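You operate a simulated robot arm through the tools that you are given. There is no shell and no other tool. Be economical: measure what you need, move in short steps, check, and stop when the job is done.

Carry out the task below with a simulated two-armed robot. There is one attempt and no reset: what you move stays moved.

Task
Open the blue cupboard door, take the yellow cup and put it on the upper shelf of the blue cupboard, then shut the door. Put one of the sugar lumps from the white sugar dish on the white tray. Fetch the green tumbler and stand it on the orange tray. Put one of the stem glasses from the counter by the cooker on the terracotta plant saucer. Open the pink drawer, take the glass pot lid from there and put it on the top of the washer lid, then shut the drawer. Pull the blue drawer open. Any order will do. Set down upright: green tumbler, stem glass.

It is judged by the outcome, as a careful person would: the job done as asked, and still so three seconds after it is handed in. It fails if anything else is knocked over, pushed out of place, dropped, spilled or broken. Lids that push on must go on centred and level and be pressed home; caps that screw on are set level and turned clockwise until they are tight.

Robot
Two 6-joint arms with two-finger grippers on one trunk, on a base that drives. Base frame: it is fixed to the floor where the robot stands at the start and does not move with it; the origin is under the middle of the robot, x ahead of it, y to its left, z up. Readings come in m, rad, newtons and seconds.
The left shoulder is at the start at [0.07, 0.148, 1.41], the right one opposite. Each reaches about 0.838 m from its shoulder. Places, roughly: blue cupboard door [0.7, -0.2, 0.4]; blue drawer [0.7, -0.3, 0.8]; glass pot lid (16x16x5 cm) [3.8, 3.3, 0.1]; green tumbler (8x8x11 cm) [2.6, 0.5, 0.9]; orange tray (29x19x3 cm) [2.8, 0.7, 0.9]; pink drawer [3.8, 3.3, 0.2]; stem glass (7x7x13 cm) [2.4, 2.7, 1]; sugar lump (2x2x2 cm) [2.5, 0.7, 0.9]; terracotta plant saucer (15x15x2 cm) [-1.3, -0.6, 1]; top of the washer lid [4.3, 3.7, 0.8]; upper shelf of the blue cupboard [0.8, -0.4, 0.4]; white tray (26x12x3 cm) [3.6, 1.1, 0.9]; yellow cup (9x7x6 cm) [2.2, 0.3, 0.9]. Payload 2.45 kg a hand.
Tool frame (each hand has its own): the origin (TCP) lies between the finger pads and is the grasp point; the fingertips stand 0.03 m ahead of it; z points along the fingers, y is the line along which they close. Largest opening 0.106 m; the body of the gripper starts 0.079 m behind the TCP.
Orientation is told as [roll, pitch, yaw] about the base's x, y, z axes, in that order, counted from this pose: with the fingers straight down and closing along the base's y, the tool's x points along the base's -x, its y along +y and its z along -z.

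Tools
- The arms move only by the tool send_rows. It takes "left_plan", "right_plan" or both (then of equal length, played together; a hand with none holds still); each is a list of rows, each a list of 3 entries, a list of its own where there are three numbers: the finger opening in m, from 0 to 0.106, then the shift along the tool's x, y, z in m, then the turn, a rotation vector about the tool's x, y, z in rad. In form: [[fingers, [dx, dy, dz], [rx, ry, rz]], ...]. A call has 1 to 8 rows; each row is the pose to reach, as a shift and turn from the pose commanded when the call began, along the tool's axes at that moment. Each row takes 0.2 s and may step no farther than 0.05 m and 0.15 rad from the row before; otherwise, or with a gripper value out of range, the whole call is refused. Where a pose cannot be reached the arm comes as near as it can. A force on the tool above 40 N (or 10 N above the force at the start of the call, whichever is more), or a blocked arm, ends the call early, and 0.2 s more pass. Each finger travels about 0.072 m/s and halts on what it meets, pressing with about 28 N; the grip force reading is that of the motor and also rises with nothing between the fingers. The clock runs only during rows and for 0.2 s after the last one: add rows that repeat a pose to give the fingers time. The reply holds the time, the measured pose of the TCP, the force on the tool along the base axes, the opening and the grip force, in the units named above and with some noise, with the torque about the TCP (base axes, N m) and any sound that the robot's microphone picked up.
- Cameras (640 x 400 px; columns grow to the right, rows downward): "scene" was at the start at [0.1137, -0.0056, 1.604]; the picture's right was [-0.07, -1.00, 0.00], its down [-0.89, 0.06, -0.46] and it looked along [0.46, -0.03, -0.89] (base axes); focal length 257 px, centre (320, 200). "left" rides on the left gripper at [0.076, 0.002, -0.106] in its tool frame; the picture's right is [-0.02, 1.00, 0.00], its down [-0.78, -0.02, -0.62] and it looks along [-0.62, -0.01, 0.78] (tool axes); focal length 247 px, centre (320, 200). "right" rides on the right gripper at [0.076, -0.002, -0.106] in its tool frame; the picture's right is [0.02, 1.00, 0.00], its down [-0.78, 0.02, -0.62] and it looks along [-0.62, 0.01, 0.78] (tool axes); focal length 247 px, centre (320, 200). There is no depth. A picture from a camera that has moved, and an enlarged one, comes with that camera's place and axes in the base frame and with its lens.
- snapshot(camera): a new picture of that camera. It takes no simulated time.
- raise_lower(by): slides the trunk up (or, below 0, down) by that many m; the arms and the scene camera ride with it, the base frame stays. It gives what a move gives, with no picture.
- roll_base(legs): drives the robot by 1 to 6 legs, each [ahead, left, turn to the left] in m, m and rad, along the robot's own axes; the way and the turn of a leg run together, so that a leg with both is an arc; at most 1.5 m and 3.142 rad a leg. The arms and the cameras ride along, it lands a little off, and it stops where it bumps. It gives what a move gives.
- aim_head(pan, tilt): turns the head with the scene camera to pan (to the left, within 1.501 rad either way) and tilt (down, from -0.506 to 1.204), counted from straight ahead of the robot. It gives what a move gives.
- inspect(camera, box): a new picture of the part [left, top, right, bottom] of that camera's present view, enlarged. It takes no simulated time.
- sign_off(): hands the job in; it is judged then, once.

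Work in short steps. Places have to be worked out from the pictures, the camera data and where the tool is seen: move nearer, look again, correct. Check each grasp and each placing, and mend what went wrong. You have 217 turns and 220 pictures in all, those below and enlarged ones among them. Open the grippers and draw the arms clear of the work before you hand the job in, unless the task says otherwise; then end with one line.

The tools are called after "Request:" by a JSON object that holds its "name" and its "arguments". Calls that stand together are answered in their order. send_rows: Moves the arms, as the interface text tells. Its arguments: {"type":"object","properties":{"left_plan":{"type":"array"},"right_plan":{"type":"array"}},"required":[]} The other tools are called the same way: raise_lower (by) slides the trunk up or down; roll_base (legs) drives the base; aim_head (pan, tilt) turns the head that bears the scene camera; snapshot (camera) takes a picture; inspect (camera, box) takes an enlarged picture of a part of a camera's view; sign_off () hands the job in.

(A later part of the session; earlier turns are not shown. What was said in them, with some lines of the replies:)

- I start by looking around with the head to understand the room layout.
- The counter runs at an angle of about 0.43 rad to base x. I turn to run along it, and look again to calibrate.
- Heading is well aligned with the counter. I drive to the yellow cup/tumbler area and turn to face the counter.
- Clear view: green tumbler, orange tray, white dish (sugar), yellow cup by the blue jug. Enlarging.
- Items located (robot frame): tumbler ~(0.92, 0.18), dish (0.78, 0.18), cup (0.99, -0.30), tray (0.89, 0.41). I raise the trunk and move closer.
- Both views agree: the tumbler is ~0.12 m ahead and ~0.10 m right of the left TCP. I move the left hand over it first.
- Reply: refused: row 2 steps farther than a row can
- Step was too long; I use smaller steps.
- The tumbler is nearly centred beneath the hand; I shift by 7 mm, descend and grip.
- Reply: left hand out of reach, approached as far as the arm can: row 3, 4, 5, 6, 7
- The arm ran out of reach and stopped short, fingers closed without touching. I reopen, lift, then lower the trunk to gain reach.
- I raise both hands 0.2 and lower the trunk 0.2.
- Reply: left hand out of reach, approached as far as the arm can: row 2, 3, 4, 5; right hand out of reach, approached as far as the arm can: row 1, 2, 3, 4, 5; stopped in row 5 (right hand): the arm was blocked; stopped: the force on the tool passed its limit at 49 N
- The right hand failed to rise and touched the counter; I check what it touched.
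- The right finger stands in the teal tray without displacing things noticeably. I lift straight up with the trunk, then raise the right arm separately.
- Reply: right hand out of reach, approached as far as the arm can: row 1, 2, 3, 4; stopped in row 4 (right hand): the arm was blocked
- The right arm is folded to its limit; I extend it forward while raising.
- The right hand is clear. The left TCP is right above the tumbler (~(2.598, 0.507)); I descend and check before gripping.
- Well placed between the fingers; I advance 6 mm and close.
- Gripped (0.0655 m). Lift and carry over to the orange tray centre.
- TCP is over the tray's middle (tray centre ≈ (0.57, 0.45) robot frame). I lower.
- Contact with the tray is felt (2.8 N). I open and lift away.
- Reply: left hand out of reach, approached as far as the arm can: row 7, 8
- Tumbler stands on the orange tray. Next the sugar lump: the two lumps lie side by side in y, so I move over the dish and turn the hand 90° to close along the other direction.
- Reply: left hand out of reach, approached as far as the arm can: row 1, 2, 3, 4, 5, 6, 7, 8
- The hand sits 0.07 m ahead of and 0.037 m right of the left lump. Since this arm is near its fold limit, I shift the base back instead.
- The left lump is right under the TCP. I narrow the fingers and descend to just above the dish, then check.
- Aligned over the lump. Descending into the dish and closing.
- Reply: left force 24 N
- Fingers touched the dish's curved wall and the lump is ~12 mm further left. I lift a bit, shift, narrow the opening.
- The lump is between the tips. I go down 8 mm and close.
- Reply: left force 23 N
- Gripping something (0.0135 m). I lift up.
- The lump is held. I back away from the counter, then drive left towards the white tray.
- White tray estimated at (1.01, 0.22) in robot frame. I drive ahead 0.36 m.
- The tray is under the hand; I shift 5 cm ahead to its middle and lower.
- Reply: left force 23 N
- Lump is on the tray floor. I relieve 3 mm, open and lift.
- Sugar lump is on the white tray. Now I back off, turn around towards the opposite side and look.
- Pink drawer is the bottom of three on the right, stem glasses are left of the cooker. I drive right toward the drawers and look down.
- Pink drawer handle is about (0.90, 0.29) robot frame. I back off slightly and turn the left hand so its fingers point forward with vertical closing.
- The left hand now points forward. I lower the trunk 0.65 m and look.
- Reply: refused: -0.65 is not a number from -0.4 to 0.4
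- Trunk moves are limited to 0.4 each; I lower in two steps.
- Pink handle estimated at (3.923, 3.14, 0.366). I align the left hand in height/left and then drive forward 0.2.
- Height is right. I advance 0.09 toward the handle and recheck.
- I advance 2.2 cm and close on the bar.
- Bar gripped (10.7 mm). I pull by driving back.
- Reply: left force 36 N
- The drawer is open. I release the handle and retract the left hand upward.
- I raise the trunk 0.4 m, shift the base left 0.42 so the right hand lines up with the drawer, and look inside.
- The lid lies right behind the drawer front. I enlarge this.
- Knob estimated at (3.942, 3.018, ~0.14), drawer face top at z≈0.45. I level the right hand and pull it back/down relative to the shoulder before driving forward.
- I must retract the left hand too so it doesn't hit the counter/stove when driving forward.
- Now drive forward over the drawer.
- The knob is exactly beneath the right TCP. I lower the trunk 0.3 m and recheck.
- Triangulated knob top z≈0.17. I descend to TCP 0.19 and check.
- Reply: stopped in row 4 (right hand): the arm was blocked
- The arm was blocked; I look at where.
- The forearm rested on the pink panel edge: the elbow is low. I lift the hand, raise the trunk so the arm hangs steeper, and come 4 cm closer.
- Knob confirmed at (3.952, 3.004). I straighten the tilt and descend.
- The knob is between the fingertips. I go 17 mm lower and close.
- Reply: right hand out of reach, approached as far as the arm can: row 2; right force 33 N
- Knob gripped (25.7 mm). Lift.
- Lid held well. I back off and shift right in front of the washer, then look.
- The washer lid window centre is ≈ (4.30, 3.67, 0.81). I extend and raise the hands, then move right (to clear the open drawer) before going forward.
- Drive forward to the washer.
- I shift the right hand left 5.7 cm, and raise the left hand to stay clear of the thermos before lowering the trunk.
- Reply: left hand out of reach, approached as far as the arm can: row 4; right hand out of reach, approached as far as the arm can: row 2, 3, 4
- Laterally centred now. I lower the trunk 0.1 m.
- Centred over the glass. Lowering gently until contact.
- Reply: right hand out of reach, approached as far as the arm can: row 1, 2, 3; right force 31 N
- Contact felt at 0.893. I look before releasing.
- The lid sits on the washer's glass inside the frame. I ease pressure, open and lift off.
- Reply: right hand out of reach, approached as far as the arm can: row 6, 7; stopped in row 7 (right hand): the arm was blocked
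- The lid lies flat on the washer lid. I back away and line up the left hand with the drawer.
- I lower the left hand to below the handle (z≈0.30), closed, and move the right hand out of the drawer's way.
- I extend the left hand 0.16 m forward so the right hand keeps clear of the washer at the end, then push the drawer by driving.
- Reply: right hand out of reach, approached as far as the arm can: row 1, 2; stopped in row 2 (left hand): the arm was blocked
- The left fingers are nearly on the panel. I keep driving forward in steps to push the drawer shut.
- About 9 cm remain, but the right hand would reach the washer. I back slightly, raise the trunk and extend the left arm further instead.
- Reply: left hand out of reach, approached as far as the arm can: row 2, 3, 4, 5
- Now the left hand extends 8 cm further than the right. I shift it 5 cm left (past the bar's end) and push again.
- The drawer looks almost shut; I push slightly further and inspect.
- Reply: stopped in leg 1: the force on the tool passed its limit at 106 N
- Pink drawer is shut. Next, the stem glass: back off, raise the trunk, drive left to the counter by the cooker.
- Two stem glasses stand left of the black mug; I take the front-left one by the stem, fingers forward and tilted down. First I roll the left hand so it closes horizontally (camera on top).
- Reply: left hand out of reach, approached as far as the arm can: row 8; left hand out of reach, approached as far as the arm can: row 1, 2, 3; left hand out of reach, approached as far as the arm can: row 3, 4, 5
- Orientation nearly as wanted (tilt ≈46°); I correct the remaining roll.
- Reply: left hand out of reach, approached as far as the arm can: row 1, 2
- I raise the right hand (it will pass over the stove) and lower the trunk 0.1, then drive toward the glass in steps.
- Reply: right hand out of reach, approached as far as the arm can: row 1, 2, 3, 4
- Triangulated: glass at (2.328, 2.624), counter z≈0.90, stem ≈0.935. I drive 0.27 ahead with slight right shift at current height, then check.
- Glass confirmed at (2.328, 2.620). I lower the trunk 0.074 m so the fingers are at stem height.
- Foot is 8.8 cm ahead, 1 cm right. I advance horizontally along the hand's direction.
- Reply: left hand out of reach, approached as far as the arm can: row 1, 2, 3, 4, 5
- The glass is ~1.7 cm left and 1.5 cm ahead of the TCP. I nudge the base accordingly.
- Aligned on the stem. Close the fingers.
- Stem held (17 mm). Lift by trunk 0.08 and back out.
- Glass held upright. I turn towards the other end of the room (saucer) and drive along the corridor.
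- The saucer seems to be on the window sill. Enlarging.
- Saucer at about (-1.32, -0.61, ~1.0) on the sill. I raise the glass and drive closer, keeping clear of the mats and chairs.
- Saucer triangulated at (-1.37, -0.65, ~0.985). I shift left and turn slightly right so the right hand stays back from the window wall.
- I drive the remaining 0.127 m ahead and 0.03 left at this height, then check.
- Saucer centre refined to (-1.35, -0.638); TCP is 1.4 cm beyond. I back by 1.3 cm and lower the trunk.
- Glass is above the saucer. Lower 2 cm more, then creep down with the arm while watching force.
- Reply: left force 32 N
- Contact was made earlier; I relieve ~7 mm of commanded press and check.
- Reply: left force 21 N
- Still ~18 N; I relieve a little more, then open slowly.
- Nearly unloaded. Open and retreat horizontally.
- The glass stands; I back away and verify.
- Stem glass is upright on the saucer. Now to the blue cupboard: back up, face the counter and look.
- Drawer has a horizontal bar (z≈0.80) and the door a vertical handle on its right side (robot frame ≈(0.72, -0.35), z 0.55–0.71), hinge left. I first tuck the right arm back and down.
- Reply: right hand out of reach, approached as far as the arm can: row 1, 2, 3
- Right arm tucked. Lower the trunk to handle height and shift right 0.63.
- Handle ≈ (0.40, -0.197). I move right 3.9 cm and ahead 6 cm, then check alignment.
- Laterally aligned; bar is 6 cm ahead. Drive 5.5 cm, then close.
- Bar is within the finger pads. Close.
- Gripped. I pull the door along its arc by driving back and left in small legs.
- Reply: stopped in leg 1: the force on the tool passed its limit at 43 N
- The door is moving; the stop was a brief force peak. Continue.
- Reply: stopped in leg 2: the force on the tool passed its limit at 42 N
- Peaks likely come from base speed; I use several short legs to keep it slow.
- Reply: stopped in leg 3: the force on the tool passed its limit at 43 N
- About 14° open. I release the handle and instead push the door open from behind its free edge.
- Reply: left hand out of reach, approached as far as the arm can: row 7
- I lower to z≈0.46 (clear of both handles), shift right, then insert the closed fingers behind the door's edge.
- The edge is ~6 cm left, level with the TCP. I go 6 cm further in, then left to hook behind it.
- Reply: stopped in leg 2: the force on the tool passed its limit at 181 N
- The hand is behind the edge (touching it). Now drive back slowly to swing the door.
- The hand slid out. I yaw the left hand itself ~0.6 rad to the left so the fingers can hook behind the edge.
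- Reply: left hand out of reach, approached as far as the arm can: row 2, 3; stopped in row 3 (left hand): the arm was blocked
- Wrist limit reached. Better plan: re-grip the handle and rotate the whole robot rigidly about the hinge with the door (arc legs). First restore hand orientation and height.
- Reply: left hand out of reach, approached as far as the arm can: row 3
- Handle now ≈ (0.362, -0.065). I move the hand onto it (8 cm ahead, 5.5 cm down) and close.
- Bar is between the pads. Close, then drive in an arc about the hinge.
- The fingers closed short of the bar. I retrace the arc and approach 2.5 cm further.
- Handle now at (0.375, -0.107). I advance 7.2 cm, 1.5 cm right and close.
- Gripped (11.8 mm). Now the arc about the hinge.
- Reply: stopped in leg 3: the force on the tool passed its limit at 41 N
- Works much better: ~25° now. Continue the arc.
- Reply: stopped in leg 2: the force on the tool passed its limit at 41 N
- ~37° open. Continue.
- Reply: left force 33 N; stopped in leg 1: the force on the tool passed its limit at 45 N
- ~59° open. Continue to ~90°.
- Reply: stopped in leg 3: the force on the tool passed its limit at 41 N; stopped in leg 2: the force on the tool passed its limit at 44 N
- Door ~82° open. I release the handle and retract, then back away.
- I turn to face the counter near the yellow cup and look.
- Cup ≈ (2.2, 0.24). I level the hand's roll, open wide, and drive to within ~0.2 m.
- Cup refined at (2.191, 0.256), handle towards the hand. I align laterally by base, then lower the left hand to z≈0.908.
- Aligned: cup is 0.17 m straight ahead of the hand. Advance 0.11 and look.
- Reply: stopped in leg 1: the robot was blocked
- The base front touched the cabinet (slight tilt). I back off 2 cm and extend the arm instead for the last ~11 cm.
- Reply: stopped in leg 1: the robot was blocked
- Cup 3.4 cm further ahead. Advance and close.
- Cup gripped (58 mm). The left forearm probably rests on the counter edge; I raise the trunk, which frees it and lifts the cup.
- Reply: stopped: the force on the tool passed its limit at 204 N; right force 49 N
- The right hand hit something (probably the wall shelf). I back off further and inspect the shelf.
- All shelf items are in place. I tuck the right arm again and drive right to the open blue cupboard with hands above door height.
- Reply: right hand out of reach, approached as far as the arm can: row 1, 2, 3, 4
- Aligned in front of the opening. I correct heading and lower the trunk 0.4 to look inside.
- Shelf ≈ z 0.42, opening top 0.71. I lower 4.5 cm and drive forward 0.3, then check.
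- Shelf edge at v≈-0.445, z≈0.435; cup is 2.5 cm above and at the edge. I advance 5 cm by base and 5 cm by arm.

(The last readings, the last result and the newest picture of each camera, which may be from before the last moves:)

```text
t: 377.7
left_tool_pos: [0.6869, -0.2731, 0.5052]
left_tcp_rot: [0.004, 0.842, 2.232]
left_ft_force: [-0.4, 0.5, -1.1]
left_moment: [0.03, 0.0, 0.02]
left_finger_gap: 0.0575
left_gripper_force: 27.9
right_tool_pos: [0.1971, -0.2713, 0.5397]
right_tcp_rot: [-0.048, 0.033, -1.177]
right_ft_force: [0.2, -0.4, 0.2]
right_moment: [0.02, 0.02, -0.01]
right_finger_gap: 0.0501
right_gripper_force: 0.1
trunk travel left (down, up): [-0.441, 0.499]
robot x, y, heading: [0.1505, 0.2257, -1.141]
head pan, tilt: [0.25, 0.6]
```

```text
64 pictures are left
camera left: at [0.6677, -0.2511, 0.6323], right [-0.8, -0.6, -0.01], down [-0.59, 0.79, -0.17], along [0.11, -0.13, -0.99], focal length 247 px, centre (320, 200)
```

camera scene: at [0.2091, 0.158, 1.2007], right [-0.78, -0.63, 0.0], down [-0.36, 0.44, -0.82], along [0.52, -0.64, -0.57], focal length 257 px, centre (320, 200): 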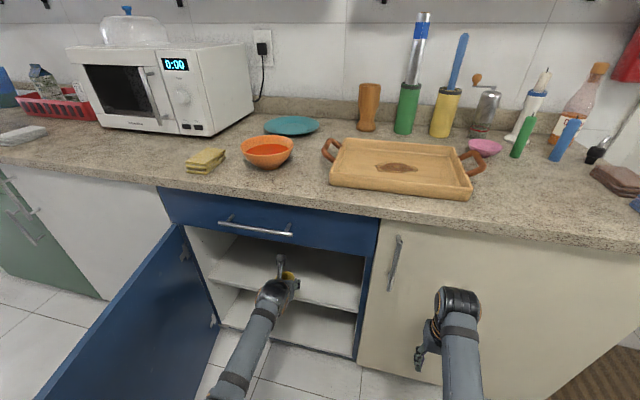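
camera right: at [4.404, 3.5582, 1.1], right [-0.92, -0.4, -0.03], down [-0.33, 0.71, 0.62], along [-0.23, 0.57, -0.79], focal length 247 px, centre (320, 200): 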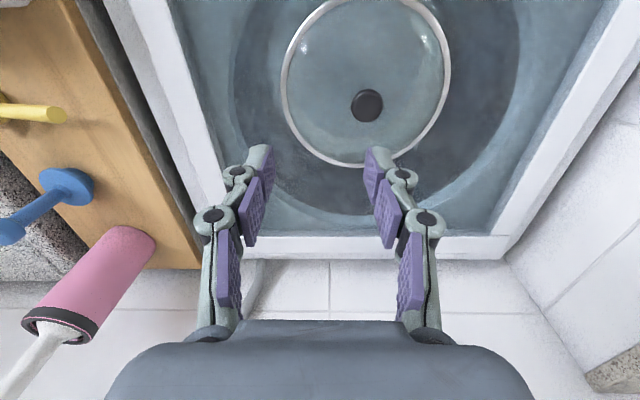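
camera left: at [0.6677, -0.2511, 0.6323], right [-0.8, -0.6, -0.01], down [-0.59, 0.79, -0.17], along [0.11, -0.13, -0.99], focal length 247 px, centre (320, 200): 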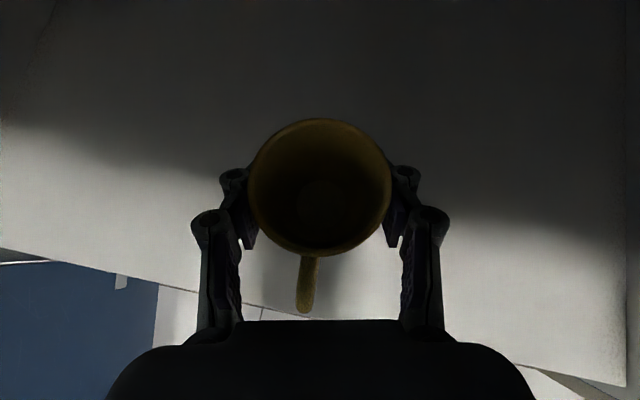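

Cup is over the shelf; 2.5 cm further in, then lower with force watch.

Request:
{"name": "send_rows", "arguments": {"left_plan": [[0.04, [0.0085, 0, 0.0095], [0, 0, 0]], [0.04, [0.017, 0, 0.019], [0, 0, 0]], [0.04, [0.006, 0, 0.0285], [0, 0, 0]], [0.04, [-0.001, 0, 0.035], [0, 0, 0]]]}}

```text
t: 378.7
left_tool_pos: [0.7011, -0.2932, 0.481]
left_tcp_rot: [0.004, 0.84, 2.232]
left_ft_force: [-0.5, -0.7, -1.2]
left_moment: [0.0, -0.03, -0.01]
left_finger_gap: 0.0576
left_gripper_force: 28.0
right_tool_pos: [0.1953, -0.2706, 0.5396]
right_tcp_rot: [-0.048, 0.033, -1.177]
right_ft_force: [-0.3, -0.3, 0.5]
right_moment: [-0.01, -0.01, 0.01]
right_finger_gap: 0.0501
right_gripper_force: 0.0
trunk travel left (down, up): [-0.441, 0.499]
robot x, y, heading: [0.1577, 0.2282, -1.143]
head pan, tilt: [0.25, 0.6]
```

No contact yet at 0.481; I creep lower in small steps.

Request:
{"name": "send_rows", "arguments": {"left_plan": [[0.04, [-0.003, 0, 0.0027], [0, 0, 0]], [0.04, [-0.006, 0, 0.0053], [0, 0, 0]]]}}

Request:
{"name": "snapshot", "arguments": {"camera": "left"}}

```text
t: 379.3
left_tool_pos: [0.7017, -0.2941, 0.471]
left_tcp_rot: [0.002, 0.842, 2.233]
left_ft_force: [-0.6, -0.7, -1.1]
left_moment: [-0.01, -0.03, -0.01]
left_finger_gap: 0.0576
left_gripper_force: 27.7
right_tool_pos: [0.1963, -0.2705, 0.5393]
right_tcp_rot: [-0.046, 0.031, -1.177]
right_ft_force: [-0.5, 0.5, 1.3]
right_moment: [0.0, 0.01, -0.03]
right_finger_gap: 0.0501
right_gripper_force: 0.1
trunk travel left (down, up): [-0.441, 0.499]
robot x, y, heading: [0.1573, 0.228, -1.144]
head pan, tilt: [0.25, 0.6]
```

```text
63 pictures are left
camera left: at [0.6823, -0.272, 0.5996], right [-0.8, -0.6, -0.01], down [-0.59, 0.79, -0.17], along [0.11, -0.13, -0.99], focal length 247 px, centre (320, 200)
```

left: 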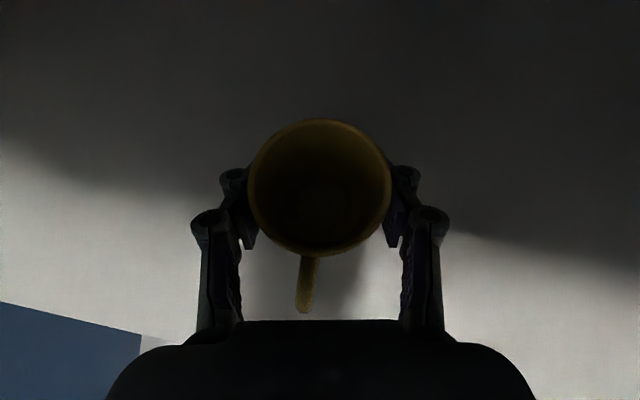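

Still free. Continue in small steps.

Request:
{"name": "send_rows", "arguments": {"left_plan": [[0.04, [-0.003, 0, 0.0027], [0, 0, 0]], [0.04, [-0.006, 0, 0.0053], [0, 0, 0]], [0.04, [-0.008, 0, 0.0071], [0, 0, 0]]]}}

```text
t: 380.1
left_tool_pos: [0.7008, -0.2936, 0.4609]
left_tcp_rot: [0.005, 0.841, 2.233]
left_ft_force: [1.2, 0.2, -1.5]
left_moment: [-0.03, -0.02, -0.02]
left_finger_gap: 0.0574
left_gripper_force: 27.8
right_tool_pos: [0.1966, -0.2716, 0.5401]
right_tcp_rot: [-0.047, 0.031, -1.174]
right_ft_force: [-0.8, 0.1, -0.5]
right_moment: [-0.01, 0.01, 0.0]
right_finger_gap: 0.0497
right_gripper_force: 0.0
trunk travel left (down, up): [-0.441, 0.499]
robot x, y, heading: [0.1541, 0.2275, -1.141]
head pan, tilt: [0.25, 0.6]
```

Request:
{"name": "send_rows", "arguments": {"left_plan": [[0.04, [-0.003, 0, 0.0027], [0, 0, 0]], [0.04, [-0.006, 0, 0.0053], [0, 0, 0]], [0.04, [-0.008, 0, 0.0071], [0, 0, 0]]]}}

```text
t: 380.9
left_tool_pos: [0.7018, -0.294, 0.4533]
left_tcp_rot: [0.004, 0.847, 2.232]
left_ft_force: [0.0, 1.1, 7.6]
left_moment: [-0.05, -0.1, -0.03]
left_finger_gap: 0.058
left_gripper_force: 27.6
right_tool_pos: [0.1963, -0.2705, 0.5402]
right_tcp_rot: [-0.048, 0.032, -1.176]
right_ft_force: [0.0, -0.7, -0.9]
right_moment: [-0.01, -0.03, 0.01]
right_finger_gap: 0.0501
right_gripper_force: 0.0
trunk travel left (down, up): [-0.441, 0.499]
robot x, y, heading: [0.1581, 0.2269, -1.144]
head pan, tilt: [0.25, 0.6]
```

Contact (≈9 N). I ease 1 mm, open, and retreat straight back.

Request:
{"name": "send_rows", "arguments": {"left_plan": [[0.04, [0.001, 0, -0.001], [0, 0, 0]], [0.07, [0.001, 0, -0.001], [0, 0, 0]], [0.1, [0.001, 0, -0.001], [0, 0, 0]], [0.1, [0.001, 0, -0.001], [0, 0, 0]], [0.1, [-0.015, 0, -0.018], [0, 0, 0]], [0.1, [-0.035, 0, -0.04], [0, 0, 0]], [0.1, [-0.055, 0, -0.062], [0, 0, 0]], [0.1, [-0.07, 0, -0.078], [0, 0, 0]]]}}

Request:
{"name": "snapshot", "arguments": {"camera": "left"}}

```text
t: 382.7
left_tool_pos: [0.6365, -0.2114, 0.4504]
left_tcp_rot: [0.003, 0.844, 2.231]
left_ft_force: [-0.3, -0.2, 0.0]
left_moment: [0.02, -0.02, 0.01]
left_finger_gap: 0.0999
left_gripper_force: 0.2
right_tool_pos: [0.1976, -0.2713, 0.5401]
right_tcp_rot: [-0.048, 0.031, -1.176]
right_ft_force: [0.6, -1.0, 0.9]
right_moment: [0.0, 0.05, 0.02]
right_finger_gap: 0.05
right_gripper_force: 0.0
trunk travel left (down, up): [-0.441, 0.499]
robot x, y, heading: [0.1523, 0.2261, -1.142]
head pan, tilt: [0.25, 0.6]
```

```text
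62 pictures are left
camera left: at [0.6177, -0.1887, 0.578], right [-0.8, -0.6, -0.01], down [-0.59, 0.79, -0.17], along [0.11, -0.13, -0.99], focal length 247 px, centre (320, 200)
```

left: 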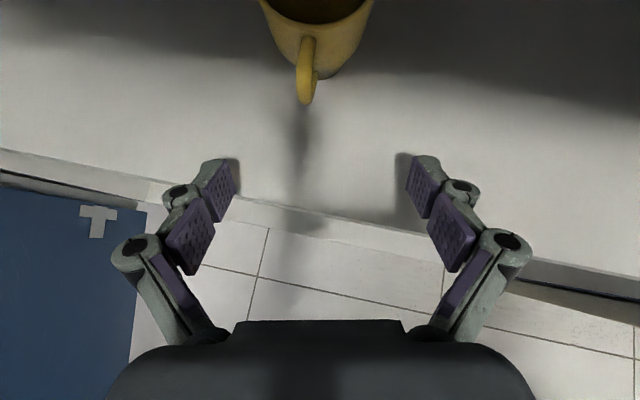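

The cup stands well inside on the upper shelf. Now I back out, raise above the door top and move the left hand to the door's outer side.

Request:
{"name": "roll_base", "arguments": {"legs": [[-0.46, 0, 0]]}}

Request:
{"name": "raise_lower", "arguments": {"by": 0.4}}

Request:
{"name": "send_rows", "arguments": {"left_plan": [[0.07, [0, 0, 0], [0, 0, 0]], [0.03, [0, 0, 0], [0, 0, 0]], [0.0, [0, 0, 0], [0, 0, 0]]]}}

Request:
{"name": "roll_base", "arguments": {"legs": [[0, 0.44, 0]]}}

Request:
{"name": "aim_head", "arguments": {"pan": 0.2, "tilt": 0.85}}

Request:
{"name": "snapshot", "arguments": {"camera": "scene"}}

Request:
{"name": "snapshot", "arguments": {"camera": "left"}}

```text
t: 385.5
left_tool_pos: [0.4415, 0.207, 0.4504]
left_tcp_rot: [0.002, 0.84, 2.225]
left_ft_force: [-1.1, 0.1, 0.0]
left_moment: [0.01, 0.0, 0.0]
left_finger_gap: 0.1001
left_gripper_force: 0.1
right_tool_pos: [0.0014, 0.1505, 0.5404]
right_tcp_rot: [-0.047, 0.033, -1.185]
right_ft_force: [0.6, -0.2, -0.1]
right_moment: [0.0, 0.01, 0.0]
right_finger_gap: 0.0502
right_gripper_force: 0.0
trunk travel left (down, up): [-0.441, 0.499]
robot x, y, heading: [-0.0341, 0.6509, -1.146]
head pan, tilt: [0.25, 0.6]
```

```text
t: 389.3
left_tool_pos: [0.4416, 0.2072, 0.8496]
left_tcp_rot: [0.002, 0.842, 2.226]
left_ft_force: [-0.4, -0.3, -0.5]
left_moment: [0.02, -0.02, 0.0]
left_finger_gap: 0.1002
left_gripper_force: 0.0
right_tool_pos: [0.0024, 0.1505, 0.939]
right_tcp_rot: [-0.047, 0.03, -1.183]
right_ft_force: [0.3, 0.3, -0.7]
right_moment: [0.02, -0.01, -0.04]
right_finger_gap: 0.05
right_gripper_force: 0.0
trunk travel left (down, up): [-0.841, 0.099]
robot x, y, heading: [-0.037, 0.6527, -1.151]
head pan, tilt: [0.25, 0.6]
```

```text
t: 390.1
left_tool_pos: [0.442, 0.2083, 0.85]
left_tcp_rot: [0.006, 0.84, 2.224]
left_ft_force: [-1.2, -0.6, 0.3]
left_moment: [0.0, -0.04, 0.01]
left_finger_gap: 0.0053
left_gripper_force: 3.2
right_tool_pos: [0.0022, 0.1505, 0.9403]
right_tcp_rot: [-0.044, 0.031, -1.183]
right_ft_force: [-0.1, 0.1, -0.5]
right_moment: [0.0, -0.01, 0.02]
right_finger_gap: 0.0501
right_gripper_force: 0.1
trunk travel left (down, up): [-0.841, 0.099]
robot x, y, heading: [-0.0369, 0.651, -1.151]
head pan, tilt: [0.25, 0.6]
```

```text
t: 392.8
left_tool_pos: [0.8383, 0.3867, 0.8499]
left_tcp_rot: [0.003, 0.842, 2.227]
left_ft_force: [-0.2, 0.4, 0.5]
left_moment: [0.0, -0.01, -0.03]
left_finger_gap: 0.0002
left_gripper_force: 27.7
right_tool_pos: [0.3975, 0.3289, 0.939]
right_tcp_rot: [-0.049, 0.032, -1.183]
right_ft_force: [0.4, -0.6, -0.6]
right_moment: [0.0, 0.01, -0.02]
right_finger_gap: 0.0499
right_gripper_force: 0.0
trunk travel left (down, up): [-0.841, 0.099]
robot x, y, heading: [0.3572, 0.8291, -1.152]
head pan, tilt: [0.25, 0.6]
```

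```text
t: 393.5
left_tool_pos: [0.8398, 0.3862, 0.8486]
left_tcp_rot: [0.004, 0.842, 2.228]
left_ft_force: [-0.4, 0.2, 0.3]
left_moment: [0.02, 0.01, -0.02]
left_finger_gap: 0.0002
left_gripper_force: 27.9
right_tool_pos: [0.3991, 0.33, 0.9403]
right_tcp_rot: [-0.05, 0.031, -1.184]
right_ft_force: [0.1, -0.4, -0.1]
right_moment: [0.01, -0.01, 0.01]
right_finger_gap: 0.05
right_gripper_force: 0.0
trunk travel left (down, up): [-0.841, 0.099]
robot x, y, heading: [0.3592, 0.8273, -1.146]
head pan, tilt: [0.201, 0.85]
```

```text
61 pictures are left
camera scene: at [0.425, 0.7191, 1.58], right [-0.81, -0.59, 0.0], down [-0.44, 0.61, -0.66], along [0.39, -0.54, -0.75], focal length 257 px, centre (320, 200)
```

scene: 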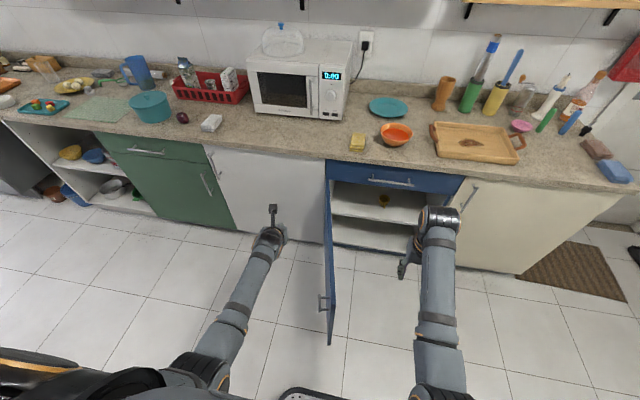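

```text
60 pictures are left
camera left: at [0.8204, 0.4091, 0.9773], right [-0.8, -0.6, -0.01], down [-0.59, 0.79, -0.17], along [0.11, -0.13, -0.99], focal length 247 px, centre (320, 200)
```

left: 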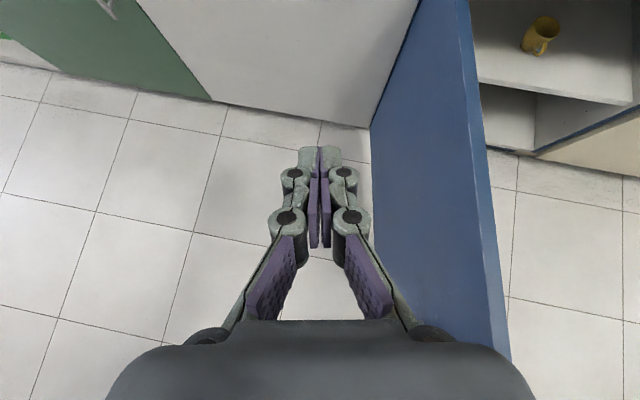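

I see the cup in place and the hand outside the door. I shift slightly left, lower to z≈0.45, then push the door rightwards.

Request:
{"name": "roll_base", "arguments": {"legs": [[0, 0.06, 0]]}}

Request:
{"name": "raise_lower", "arguments": {"by": -0.4}}

Request:
{"name": "roll_base", "arguments": {"legs": [[0, -0.12, 0], [0.02, -0.1, 0], [0.04, -0.1, 0]]}}

Request:
{"name": "snapshot", "arguments": {"camera": "scene"}}

```text
t: 394.5
left_tool_pos: [0.8892, 0.4098, 0.8513]
left_tcp_rot: [0.001, 0.844, 2.224]
left_ft_force: [-0.2, -0.4, -0.1]
left_moment: [0.02, -0.03, 0.03]
left_finger_gap: 0.0
left_gripper_force: 28.0
right_tool_pos: [0.4493, 0.3516, 0.9383]
right_tcp_rot: [-0.044, 0.032, -1.182]
right_ft_force: [-0.1, 0.3, 0.3]
right_moment: [0.03, -0.01, 0.02]
right_finger_gap: 0.0498
right_gripper_force: 0.1
trunk travel left (down, up): [-0.841, 0.099]
robot x, y, heading: [0.4116, 0.8522, -1.146]
head pan, tilt: [0.201, 0.85]
```

```text
t: 398.3
left_tool_pos: [0.8904, 0.4105, 0.4505]
left_tcp_rot: [0.006, 0.84, 2.227]
left_ft_force: [0.3, 0.1, 0.3]
left_moment: [-0.01, 0.02, 0.02]
left_finger_gap: 0.0
left_gripper_force: 27.9
right_tool_pos: [0.4515, 0.3539, 0.5404]
right_tcp_rot: [-0.05, 0.03, -1.182]
right_ft_force: [-0.5, -0.9, -0.3]
right_moment: [0.05, 0.0, 0.0]
right_finger_gap: 0.05
right_gripper_force: 0.1
trunk travel left (down, up): [-0.441, 0.499]
robot x, y, heading: [0.4101, 0.8531, -1.144]
head pan, tilt: [0.201, 0.85]
```

```text
t: 401.1
left_tool_pos: [0.6231, 0.2236, 0.4489]
left_tcp_rot: [0.003, 0.842, 2.225]
left_ft_force: [-0.4, 0.2, 0.0]
left_moment: [0.02, -0.01, 0.02]
left_finger_gap: 0.0
left_gripper_force: 27.7
right_tool_pos: [0.1844, 0.1662, 0.5388]
right_tcp_rot: [-0.048, 0.031, -1.183]
right_ft_force: [-0.6, -0.7, 0.0]
right_moment: [0.02, -0.03, 0.02]
right_finger_gap: 0.0498
right_gripper_force: 0.0
trunk travel left (down, up): [-0.441, 0.499]
robot x, y, heading: [0.1464, 0.6648, -1.144]
head pan, tilt: [0.201, 0.85]
```

```text
59 pictures are left
camera scene: at [0.209, 0.5555, 1.1799], right [-0.81, -0.58, 0.0], down [-0.44, 0.61, -0.66], along [0.39, -0.53, -0.75], focal length 257 px, centre (320, 200)
```

scene: 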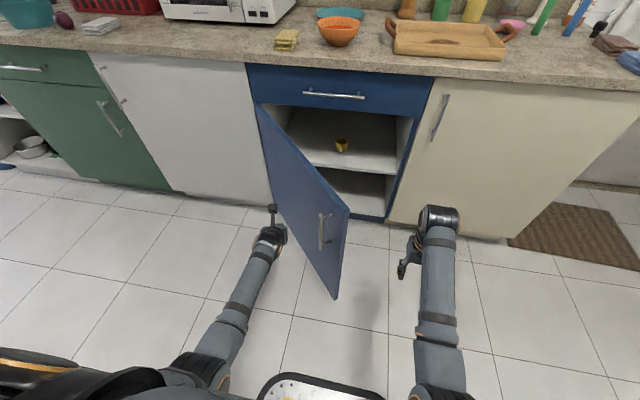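

Door is swinging shut easily. Continue right and forward.

Request:
{"name": "roll_base", "arguments": {"legs": [[0.06, -0.1, 0], [0.07, -0.1, 0], [0.07, -0.06, 0]]}}

Request:
{"name": "snapshot", "arguments": {"camera": "scene"}}

```text
t: 403.9
left_tool_pos: [0.4755, -0.0628, 0.4491]
left_tcp_rot: [0.002, 0.842, 2.228]
left_ft_force: [0.2, -0.5, -0.4]
left_moment: [0.01, 0.02, 0.0]
left_finger_gap: 0.0001
left_gripper_force: 28.5
right_tool_pos: [0.0353, -0.1221, 0.5397]
right_tcp_rot: [-0.047, 0.035, -1.18]
right_ft_force: [-0.2, 0.8, 0.1]
right_moment: [-0.01, 0.01, 0.0]
right_finger_gap: 0.0498
right_gripper_force: 0.0
trunk travel left (down, up): [-0.441, 0.499]
robot x, y, heading: [-0.0095, 0.3784, -1.149]
head pan, tilt: [0.201, 0.85]
```

```text
58 pictures are left
camera scene: at [0.0594, 0.2673, 1.1798], right [-0.81, -0.59, 0.0], down [-0.44, 0.61, -0.66], along [0.39, -0.53, -0.75], focal length 257 px, centre (320, 200)
```

scene: 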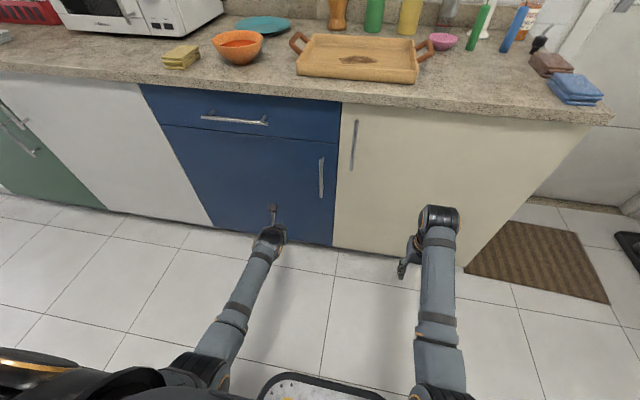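

The door has swung shut. I nudge it gently to be sure.

Request:
{"name": "roll_base", "arguments": {"legs": [[0.1, 0, 0], [0.04, 0, 0]]}}

Request:
{"name": "inspect", "arguments": {"camera": "scene", "box": [120, 80, 380, 260]}}

```text
t: 405.6
left_tool_pos: [0.5301, -0.1827, 0.4471]
left_tcp_rot: [0.002, 0.832, 2.229]
left_ft_force: [-1.2, 0.8, -0.2]
left_moment: [-0.01, -0.02, -0.02]
left_finger_gap: 0.0
left_gripper_force: 27.7
right_tool_pos: [0.0931, -0.2458, 0.5404]
right_tcp_rot: [-0.049, 0.031, -1.177]
right_ft_force: [-0.2, 0.1, 0.0]
right_moment: [0.01, -0.03, 0.02]
right_finger_gap: 0.0503
right_gripper_force: 0.0
trunk travel left (down, up): [-0.441, 0.499]
robot x, y, heading: [0.0519, 0.2539, -1.137]
head pan, tilt: [0.201, 0.85]
stopped in leg 2: the force on the tool passed its limit at 127 N (the readings are from after the stop); the commanded pose is now the measured one
```

```text
2.22 times, centred on (250, 170) of scene
camera zoom: at [0.1167, 0.1445, 1.1799], right [-0.81, -0.59, 0.0], down [-0.44, 0.61, -0.66], along [0.39, -0.53, -0.75], focal length 572 px, centre (476, 267)
```

zoom: 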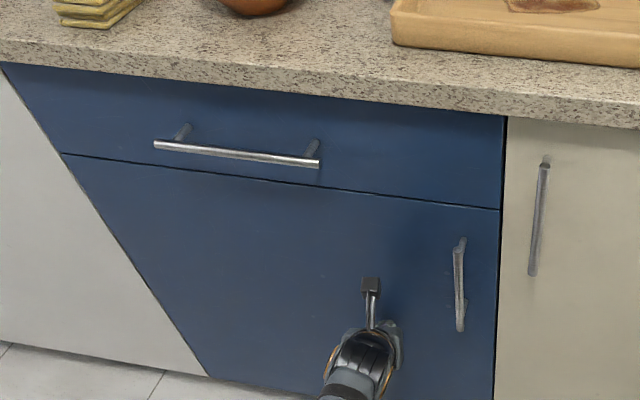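

The cupboard door is flush shut. Now the drawer: I back off, raise to bar height, and turn the left hand to close vertically.

Request:
{"name": "roll_base", "arguments": {"legs": [[-0.3, 0, 0]]}}

Request:
{"name": "raise_lower", "arguments": {"by": 0.35}}

Request:
{"name": "send_rows", "arguments": {"left_plan": [[0.0, [0, 0, 0], [0, 0.145, 0]], [0.02, [0, 0, 0], [0, 0.29, 0]], [0.05, [0, 0, 0], [0, 0.435, 0]], [0.05, [0, 0, 0], [0, 0.58, 0]], [0.05, [0, 0, 0], [0, 0.725, 0]]]}}

Request:
{"name": "send_rows", "arguments": {"left_plan": [[0.05, [0, 0, 0], [0, 0, -0.145]], [0.05, [0, 0, 0], [0, 0, -0.29]], [0.05, [0, 0, 0], [0, 0, -0.435]], [0.05, [0, 0, 0], [0, 0, -0.58]], [0.05, [0, 0, 0], [0, 0, -0.725]], [0.05, [0, 0, 0], [0, 0, -0.87]], [0.05, [0, 0, 0], [0, 0, -1.015]], [0.05, [0, 0, 0], [0, 0, -1.16]]]}}

Request:
{"name": "send_rows", "arguments": {"left_plan": [[0.05, [0, 0, 0], [0, 0, -0.14]], [0.05, [0, 0, 0], [0, 0, -0.28]], [0.05, [0, 0, 0], [0, 0, -0.41]]]}}

Request:
{"name": "snapshot", "arguments": {"camera": "left"}}

```text
t: 407.6
left_tool_pos: [0.4085, 0.0843, 0.4472]
left_tcp_rot: [0.001, 0.831, 2.23]
left_ft_force: [0.1, 0.2, 0.1]
left_moment: [0.06, 0.0, 0.01]
left_finger_gap: 0.0001
left_gripper_force: 28.4
right_tool_pos: [-0.0299, 0.0219, 0.5396]
right_tcp_rot: [-0.049, 0.031, -1.179]
right_ft_force: [0.3, -0.3, 0.3]
right_moment: [-0.02, -0.03, 0.02]
right_finger_gap: 0.0498
right_gripper_force: 0.0
trunk travel left (down, up): [-0.441, 0.499]
robot x, y, heading: [-0.0735, 0.5208, -1.145]
head pan, tilt: [0.201, 0.85]
```

```text
t: 411.0
left_tool_pos: [0.4083, 0.0846, 0.7977]
left_tcp_rot: [0.001, 0.832, 2.229]
left_ft_force: [0.5, -0.8, 0.4]
left_moment: [0.04, 0.02, -0.01]
left_finger_gap: 0.0002
left_gripper_force: 28.1
right_tool_pos: [-0.0304, 0.022, 0.8908]
right_tcp_rot: [-0.049, 0.031, -1.179]
right_ft_force: [0.3, 0.0, 0.6]
right_moment: [0.01, -0.02, 0.02]
right_finger_gap: 0.0502
right_gripper_force: 0.1
trunk travel left (down, up): [-0.791, 0.149]
robot x, y, heading: [-0.0734, 0.5238, -1.138]
head pan, tilt: [0.201, 0.85]
```

```text
t: 412.2
left_tool_pos: [0.4076, 0.0822, 0.7968]
left_tcp_rot: [0.12, 1.558, 2.347]
left_ft_force: [0.0, -0.8, 0.2]
left_moment: [0.03, 0.01, -0.02]
left_finger_gap: 0.0499
left_gripper_force: 0.0
right_tool_pos: [-0.0307, 0.0204, 0.8892]
right_tcp_rot: [-0.048, 0.034, -1.179]
right_ft_force: [0.2, 0.5, 0.5]
right_moment: [-0.04, 0.02, -0.01]
right_finger_gap: 0.0502
right_gripper_force: 0.1
trunk travel left (down, up): [-0.791, 0.149]
robot x, y, heading: [-0.072, 0.5225, -1.146]
head pan, tilt: [0.201, 0.85]
```

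```text
t: 414.0
left_tool_pos: [0.407, 0.085, 0.7963]
left_tcp_rot: [1.556, 0.408, -2.491]
left_ft_force: [-0.1, 0.1, -1.1]
left_moment: [0.0, 0.0, 0.0]
left_finger_gap: 0.0502
left_gripper_force: 0.1
right_tool_pos: [-0.0307, 0.0221, 0.89]
right_tcp_rot: [-0.048, 0.031, -1.179]
right_ft_force: [0.1, 0.0, 0.5]
right_moment: [-0.02, 0.03, -0.01]
right_finger_gap: 0.05
right_gripper_force: 0.0
trunk travel left (down, up): [-0.791, 0.149]
robot x, y, heading: [-0.0728, 0.5233, -1.142]
head pan, tilt: [0.201, 0.85]
```

```text
t: 414.8
left_tool_pos: [0.408, 0.0845, 0.798]
left_tcp_rot: [1.555, -0.001, -2.484]
left_ft_force: [-0.4, -0.3, 0.0]
left_moment: [-0.03, 0.0, 0.03]
left_finger_gap: 0.0501
left_gripper_force: 0.1
right_tool_pos: [-0.0308, 0.0215, 0.8894]
right_tcp_rot: [-0.048, 0.032, -1.179]
right_ft_force: [0.2, 0.7, 0.2]
right_moment: [0.04, 0.01, 0.02]
right_finger_gap: 0.0501
right_gripper_force: 0.1
trunk travel left (down, up): [-0.791, 0.149]
robot x, y, heading: [-0.0711, 0.5257, -1.144]
head pan, tilt: [0.201, 0.85]
```

```text
56 pictures are left
camera left: at [0.4029, 0.2152, 0.8004], right [-0.01, -0.02, 1.0], down [-1.0, 0.01, -0.01], along [-0.01, -1.0, -0.02], focal length 247 px, centre (320, 200)
```

left: 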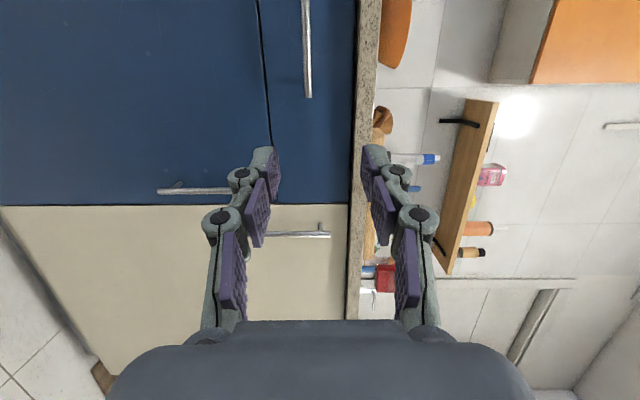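

The left hand now closes vertically. Bar centre ≈ (0.635, -0.103, 0.787). I shift left 0.13 and ahead 0.17, then check.

Request:
{"name": "roll_base", "arguments": {"legs": [[0.17, 0.129, 0]]}}

Request:
{"name": "send_rows", "arguments": {"left_plan": [[0.07, [0, -0.008, 0], [0, 0, 0]]]}}

Request:
{"name": "snapshot", "arguments": {"camera": "left"}}

```text
t: 416.5
left_tool_pos: [0.5963, -0.0185, 0.7977]
left_tcp_rot: [1.558, 0.0, -2.485]
left_ft_force: [0.1, 0.5, 1.0]
left_moment: [0.0, 0.03, 0.0]
left_finger_gap: 0.0502
left_gripper_force: 0.0
right_tool_pos: [0.1571, -0.0806, 0.8903]
right_tcp_rot: [-0.05, 0.033, -1.18]
right_ft_force: [0.6, -0.1, -0.2]
right_moment: [0.0, 0.02, -0.01]
right_finger_gap: 0.05
right_gripper_force: 0.1
trunk travel left (down, up): [-0.791, 0.149]
robot x, y, heading: [0.1146, 0.4175, -1.141]
head pan, tilt: [0.201, 0.85]
```

```text
t: 416.9
left_tool_pos: [0.5957, -0.0191, 0.7903]
left_tcp_rot: [1.556, 0.0, -2.484]
left_ft_force: [0.5, 0.2, 0.8]
left_moment: [0.0, -0.01, 0.01]
left_finger_gap: 0.0699
left_gripper_force: 0.1
right_tool_pos: [0.1569, -0.0799, 0.8902]
right_tcp_rot: [-0.049, 0.032, -1.18]
right_ft_force: [0.3, -0.6, 0.2]
right_moment: [-0.01, -0.01, 0.04]
right_finger_gap: 0.0499
right_gripper_force: 0.1
trunk travel left (down, up): [-0.791, 0.149]
robot x, y, heading: [0.1191, 0.4196, -1.146]
head pan, tilt: [0.201, 0.85]
```

```text
55 pictures are left
camera left: at [0.5901, 0.1129, 0.7928], right [-0.01, -0.02, 1.0], down [-1.0, 0.01, -0.01], along [-0.01, -1.0, -0.02], focal length 247 px, centre (320, 200)
```

left: 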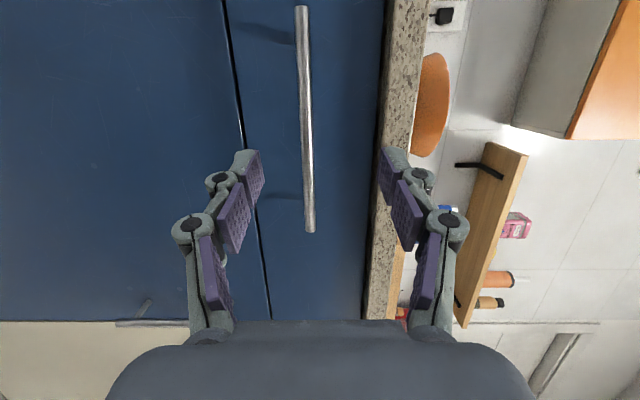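

Bar z≈0.777, 9 cm ahead. Lower 1.3 cm, advance 8 cm and close.

Request:
{"name": "send_rows", "arguments": {"left_plan": [[0.055, [0, -0.013, 0.02], [0, 0, 0]], [0.05, [0, -0.013, 0.045], [0, 0, 0]], [0.05, [0, -0.013, 0.065], [0, 0, 0]], [0.05, [0, -0.013, 0.08], [0, 0, 0]]]}}

Request:
{"name": "snapshot", "arguments": {"camera": "left"}}

```text
t: 417.9
left_tool_pos: [0.62, -0.0534, 0.8068]
left_tcp_rot: [1.557, 0.001, -2.485]
left_ft_force: [0.1, 0.4, 0.4]
left_moment: [-0.01, 0.02, -0.03]
left_finger_gap: 0.0498
left_gripper_force: 0.0
left hand out of reach, approached as far as the arm can: row 1, 2, 3, 4
right_tool_pos: [0.1575, -0.0798, 0.8894]
right_tcp_rot: [-0.049, 0.031, -1.18]
right_ft_force: [0.3, 0.0, -0.1]
right_moment: [-0.01, 0.02, -0.02]
right_finger_gap: 0.0502
right_gripper_force: 0.0
trunk travel left (down, up): [-0.791, 0.149]
robot x, y, heading: [0.1138, 0.4225, -1.144]
head pan, tilt: [0.201, 0.85]
```

```text
54 pictures are left
camera left: at [0.615, 0.0782, 0.8102], right [-0.01, -0.02, 1.0], down [-1.0, 0.01, -0.01], along [-0.01, -1.0, -0.02], focal length 247 px, centre (320, 200)
```

left: 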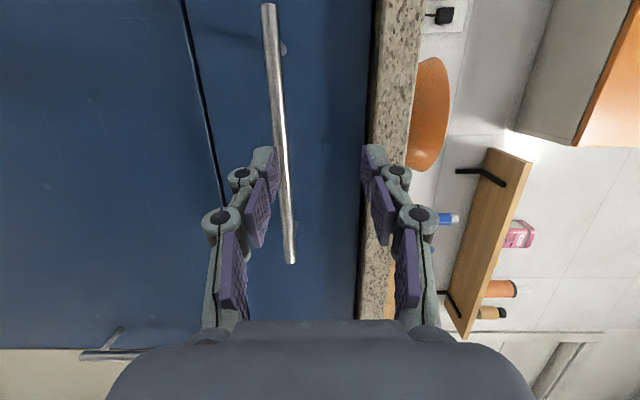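

Arm's at its reach limit; I lower the trunk 2.8 cm and use the base for the last 4 cm.

Request:
{"name": "raise_lower", "arguments": {"by": -0.028}}

Request:
{"name": "roll_base", "arguments": {"legs": [[0.04, 0, 0]]}}

Request:
{"name": "snapshot", "arguments": {"camera": "left"}}

```text
t: 418.6
left_tool_pos: [0.619, -0.0518, 0.7798]
left_tcp_rot: [1.559, 0.0, -2.484]
left_ft_force: [0.0, 0.0, 0.1]
left_moment: [0.0, -0.01, 0.01]
left_finger_gap: 0.0501
left_gripper_force: 0.0
right_tool_pos: [0.1573, -0.0802, 0.8623]
right_tcp_rot: [-0.049, 0.031, -1.18]
right_ft_force: [-0.4, -0.4, 0.0]
right_moment: [0.02, 0.0, 0.0]
right_finger_gap: 0.05
right_gripper_force: 0.1
trunk travel left (down, up): [-0.763, 0.177]
robot x, y, heading: [0.1159, 0.4185, -1.143]
head pan, tilt: [0.201, 0.85]
```

```text
t: 419.5
left_tool_pos: [0.6357, -0.0879, 0.7812]
left_tcp_rot: [1.562, -0.001, -2.483]
left_ft_force: [-0.8, 0.9, 0.2]
left_moment: [0.01, 0.01, 0.02]
left_finger_gap: 0.0502
left_gripper_force: 0.2
right_tool_pos: [0.1727, -0.1142, 0.8634]
right_tcp_rot: [-0.05, 0.03, -1.179]
right_ft_force: [0.6, -0.2, 0.6]
right_moment: [0.0, -0.03, 0.01]
right_finger_gap: 0.0499
right_gripper_force: 0.0
trunk travel left (down, up): [-0.763, 0.177]
robot x, y, heading: [0.1295, 0.3823, -1.145]
head pan, tilt: [0.201, 0.85]
```

```text
53 pictures are left
camera left: at [0.6306, 0.0435, 0.7836], right [-0.01, -0.02, 1.0], down [-1.0, 0.01, -0.01], along [-0.01, -1.0, -0.02], focal length 247 px, centre (320, 200)
```

left: 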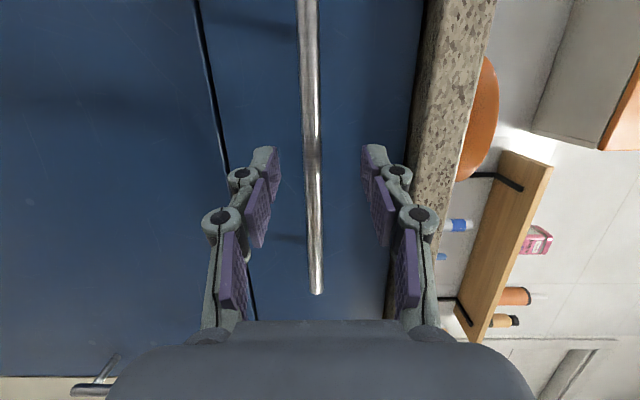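

The bar is between the fingers. Close.

Request:
{"name": "send_rows", "arguments": {"left_plan": [[0.035, [0, 0, 0], [0, 0, 0]], [0.02, [0, 0, 0], [0, 0, 0]], [0.005, [0, 0, 0], [0, 0, 0]], [0.0, [0, 0, 0], [0, 0, 0]]]}}

```text
t: 420.5
left_tool_pos: [0.6365, -0.0876, 0.7766]
left_tcp_rot: [1.553, -0.001, -2.483]
left_ft_force: [-4.3, 5.9, -11.7]
left_moment: [0.36, 0.09, 0.12]
left_finger_gap: 0.0107
left_gripper_force: 37.4
right_tool_pos: [0.1737, -0.1169, 0.8615]
right_tcp_rot: [-0.049, 0.033, -1.181]
right_ft_force: [-0.7, 0.3, 0.4]
right_moment: [0.0, 0.01, -0.01]
right_finger_gap: 0.0499
right_gripper_force: 0.0
trunk travel left (down, up): [-0.763, 0.177]
robot x, y, heading: [0.1309, 0.3827, -1.148]
head pan, tilt: [0.201, 0.85]
```

Gripped (10.7 mm). Pull by driving back along the counter normal.

Request:
{"name": "roll_base", "arguments": {"legs": [[-0.28, 0.003, 0]]}}

Request:
{"name": "snapshot", "arguments": {"camera": "scene"}}

```text
t: 422.4
left_tool_pos: [0.5192, 0.1601, 0.7761]
left_tcp_rot: [1.55, 0.003, -2.489]
left_ft_force: [-26.3, -13.9, -21.9]
left_moment: [0.55, 0.21, -0.85]
left_finger_gap: 0.0103
left_gripper_force: 37.3
right_tool_pos: [0.0588, 0.1357, 0.8594]
right_tcp_rot: [-0.047, 0.035, -1.181]
right_ft_force: [0.7, 0.4, -0.5]
right_moment: [-0.01, -0.02, 0.01]
right_finger_gap: 0.0501
right_gripper_force: 0.0
trunk travel left (down, up): [-0.763, 0.177]
robot x, y, heading: [0.0142, 0.6381, -1.149]
head pan, tilt: [0.201, 0.85]
```

```text
52 pictures are left
camera scene: at [0.0841, 0.5214, 1.5015], right [-0.81, -0.59, 0.0], down [-0.44, 0.61, -0.66], along [0.39, -0.53, -0.75], focal length 257 px, centre (320, 200)
```

scene: 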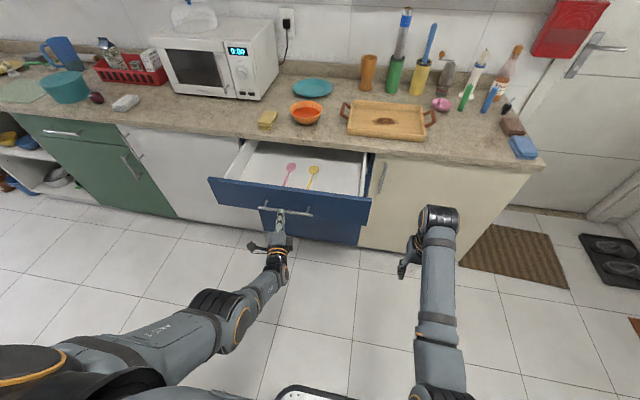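

The blue drawer is open (~0.27 m). I release and retreat.

Request:
{"name": "send_rows", "arguments": {"left_plan": [[0.03, [0, 0, 0], [0, 0, 0]], [0.055, [0, 0, 0], [0, 0, 0]], [0.06, [0, 0, 0], [0, 0, 0]], [0.06, [0, 0, -0.03], [0, 0, 0]], [0.06, [0, 0, -0.06], [0, 0, 0]]]}}

Request:
{"name": "roll_base", "arguments": {"legs": [[-0.2, 0, 0]]}}

Request:
{"name": "snapshot", "arguments": {"camera": "scene"}}

```text
t: 423.6
left_tool_pos: [0.4833, 0.2116, 0.7806]
left_tcp_rot: [1.554, -0.002, -2.489]
left_ft_force: [0.2, 0.3, 0.4]
left_moment: [-0.02, 0.0, 0.01]
left_finger_gap: 0.0601
left_gripper_force: 0.0
right_tool_pos: [0.06, 0.1385, 0.8619]
right_tcp_rot: [-0.049, 0.032, -1.182]
right_ft_force: [-0.4, 0.1, 0.4]
right_moment: [-0.04, -0.04, -0.01]
right_finger_gap: 0.0498
right_gripper_force: 0.1
trunk travel left (down, up): [-0.763, 0.177]
robot x, y, heading: [0.019, 0.6366, -1.14]
head pan, tilt: [0.201, 0.85]
```

```text
t: 425.2
left_tool_pos: [0.4029, 0.3856, 0.7816]
left_tcp_rot: [1.552, -0.005, -2.485]
left_ft_force: [-0.6, -1.0, -0.5]
left_moment: [-0.06, -0.01, 0.09]
left_finger_gap: 0.06
left_gripper_force: 0.1
right_tool_pos: [-0.0229, 0.3098, 0.8634]
right_tcp_rot: [-0.052, 0.029, -1.178]
right_ft_force: [-2.0, -0.1, 1.0]
right_moment: [0.01, -0.18, -0.01]
right_finger_gap: 0.05
right_gripper_force: 0.1
trunk travel left (down, up): [-0.763, 0.177]
robot x, y, heading: [-0.0634, 0.8066, -1.145]
head pan, tilt: [0.201, 0.85]
```

```text
51 pictures are left
camera scene: at [0.0032, 0.7009, 1.5024], right [-0.81, -0.59, 0.0], down [-0.44, 0.61, -0.66], along [0.39, -0.53, -0.75], focal length 257 px, centre (320, 200)
```

scene: 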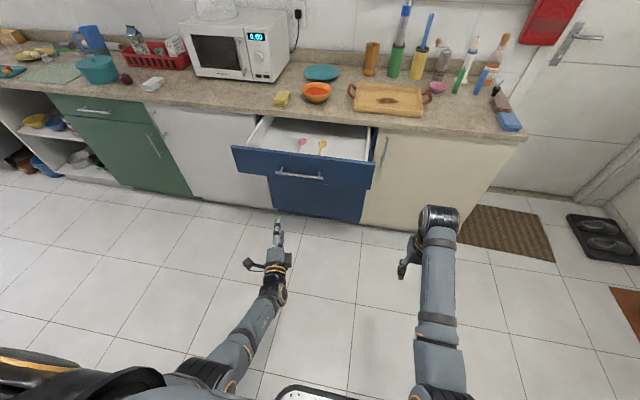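

Everything asked has been done and the arms are clear: the drawer is open, the door shut, and the earlier placements were checked. I hand in the job.

Request:
{"name": "sign_off", "arguments": {}}

```text
The job is handed in.
```

All parts of the task were carried out and the job is handed in; two accidental contacts happened along the way, and the pictures taken after each showed nothing knocked over or moved: the right hand pressed briefly into the teal tray, and later hit the wall shelf above the counter.
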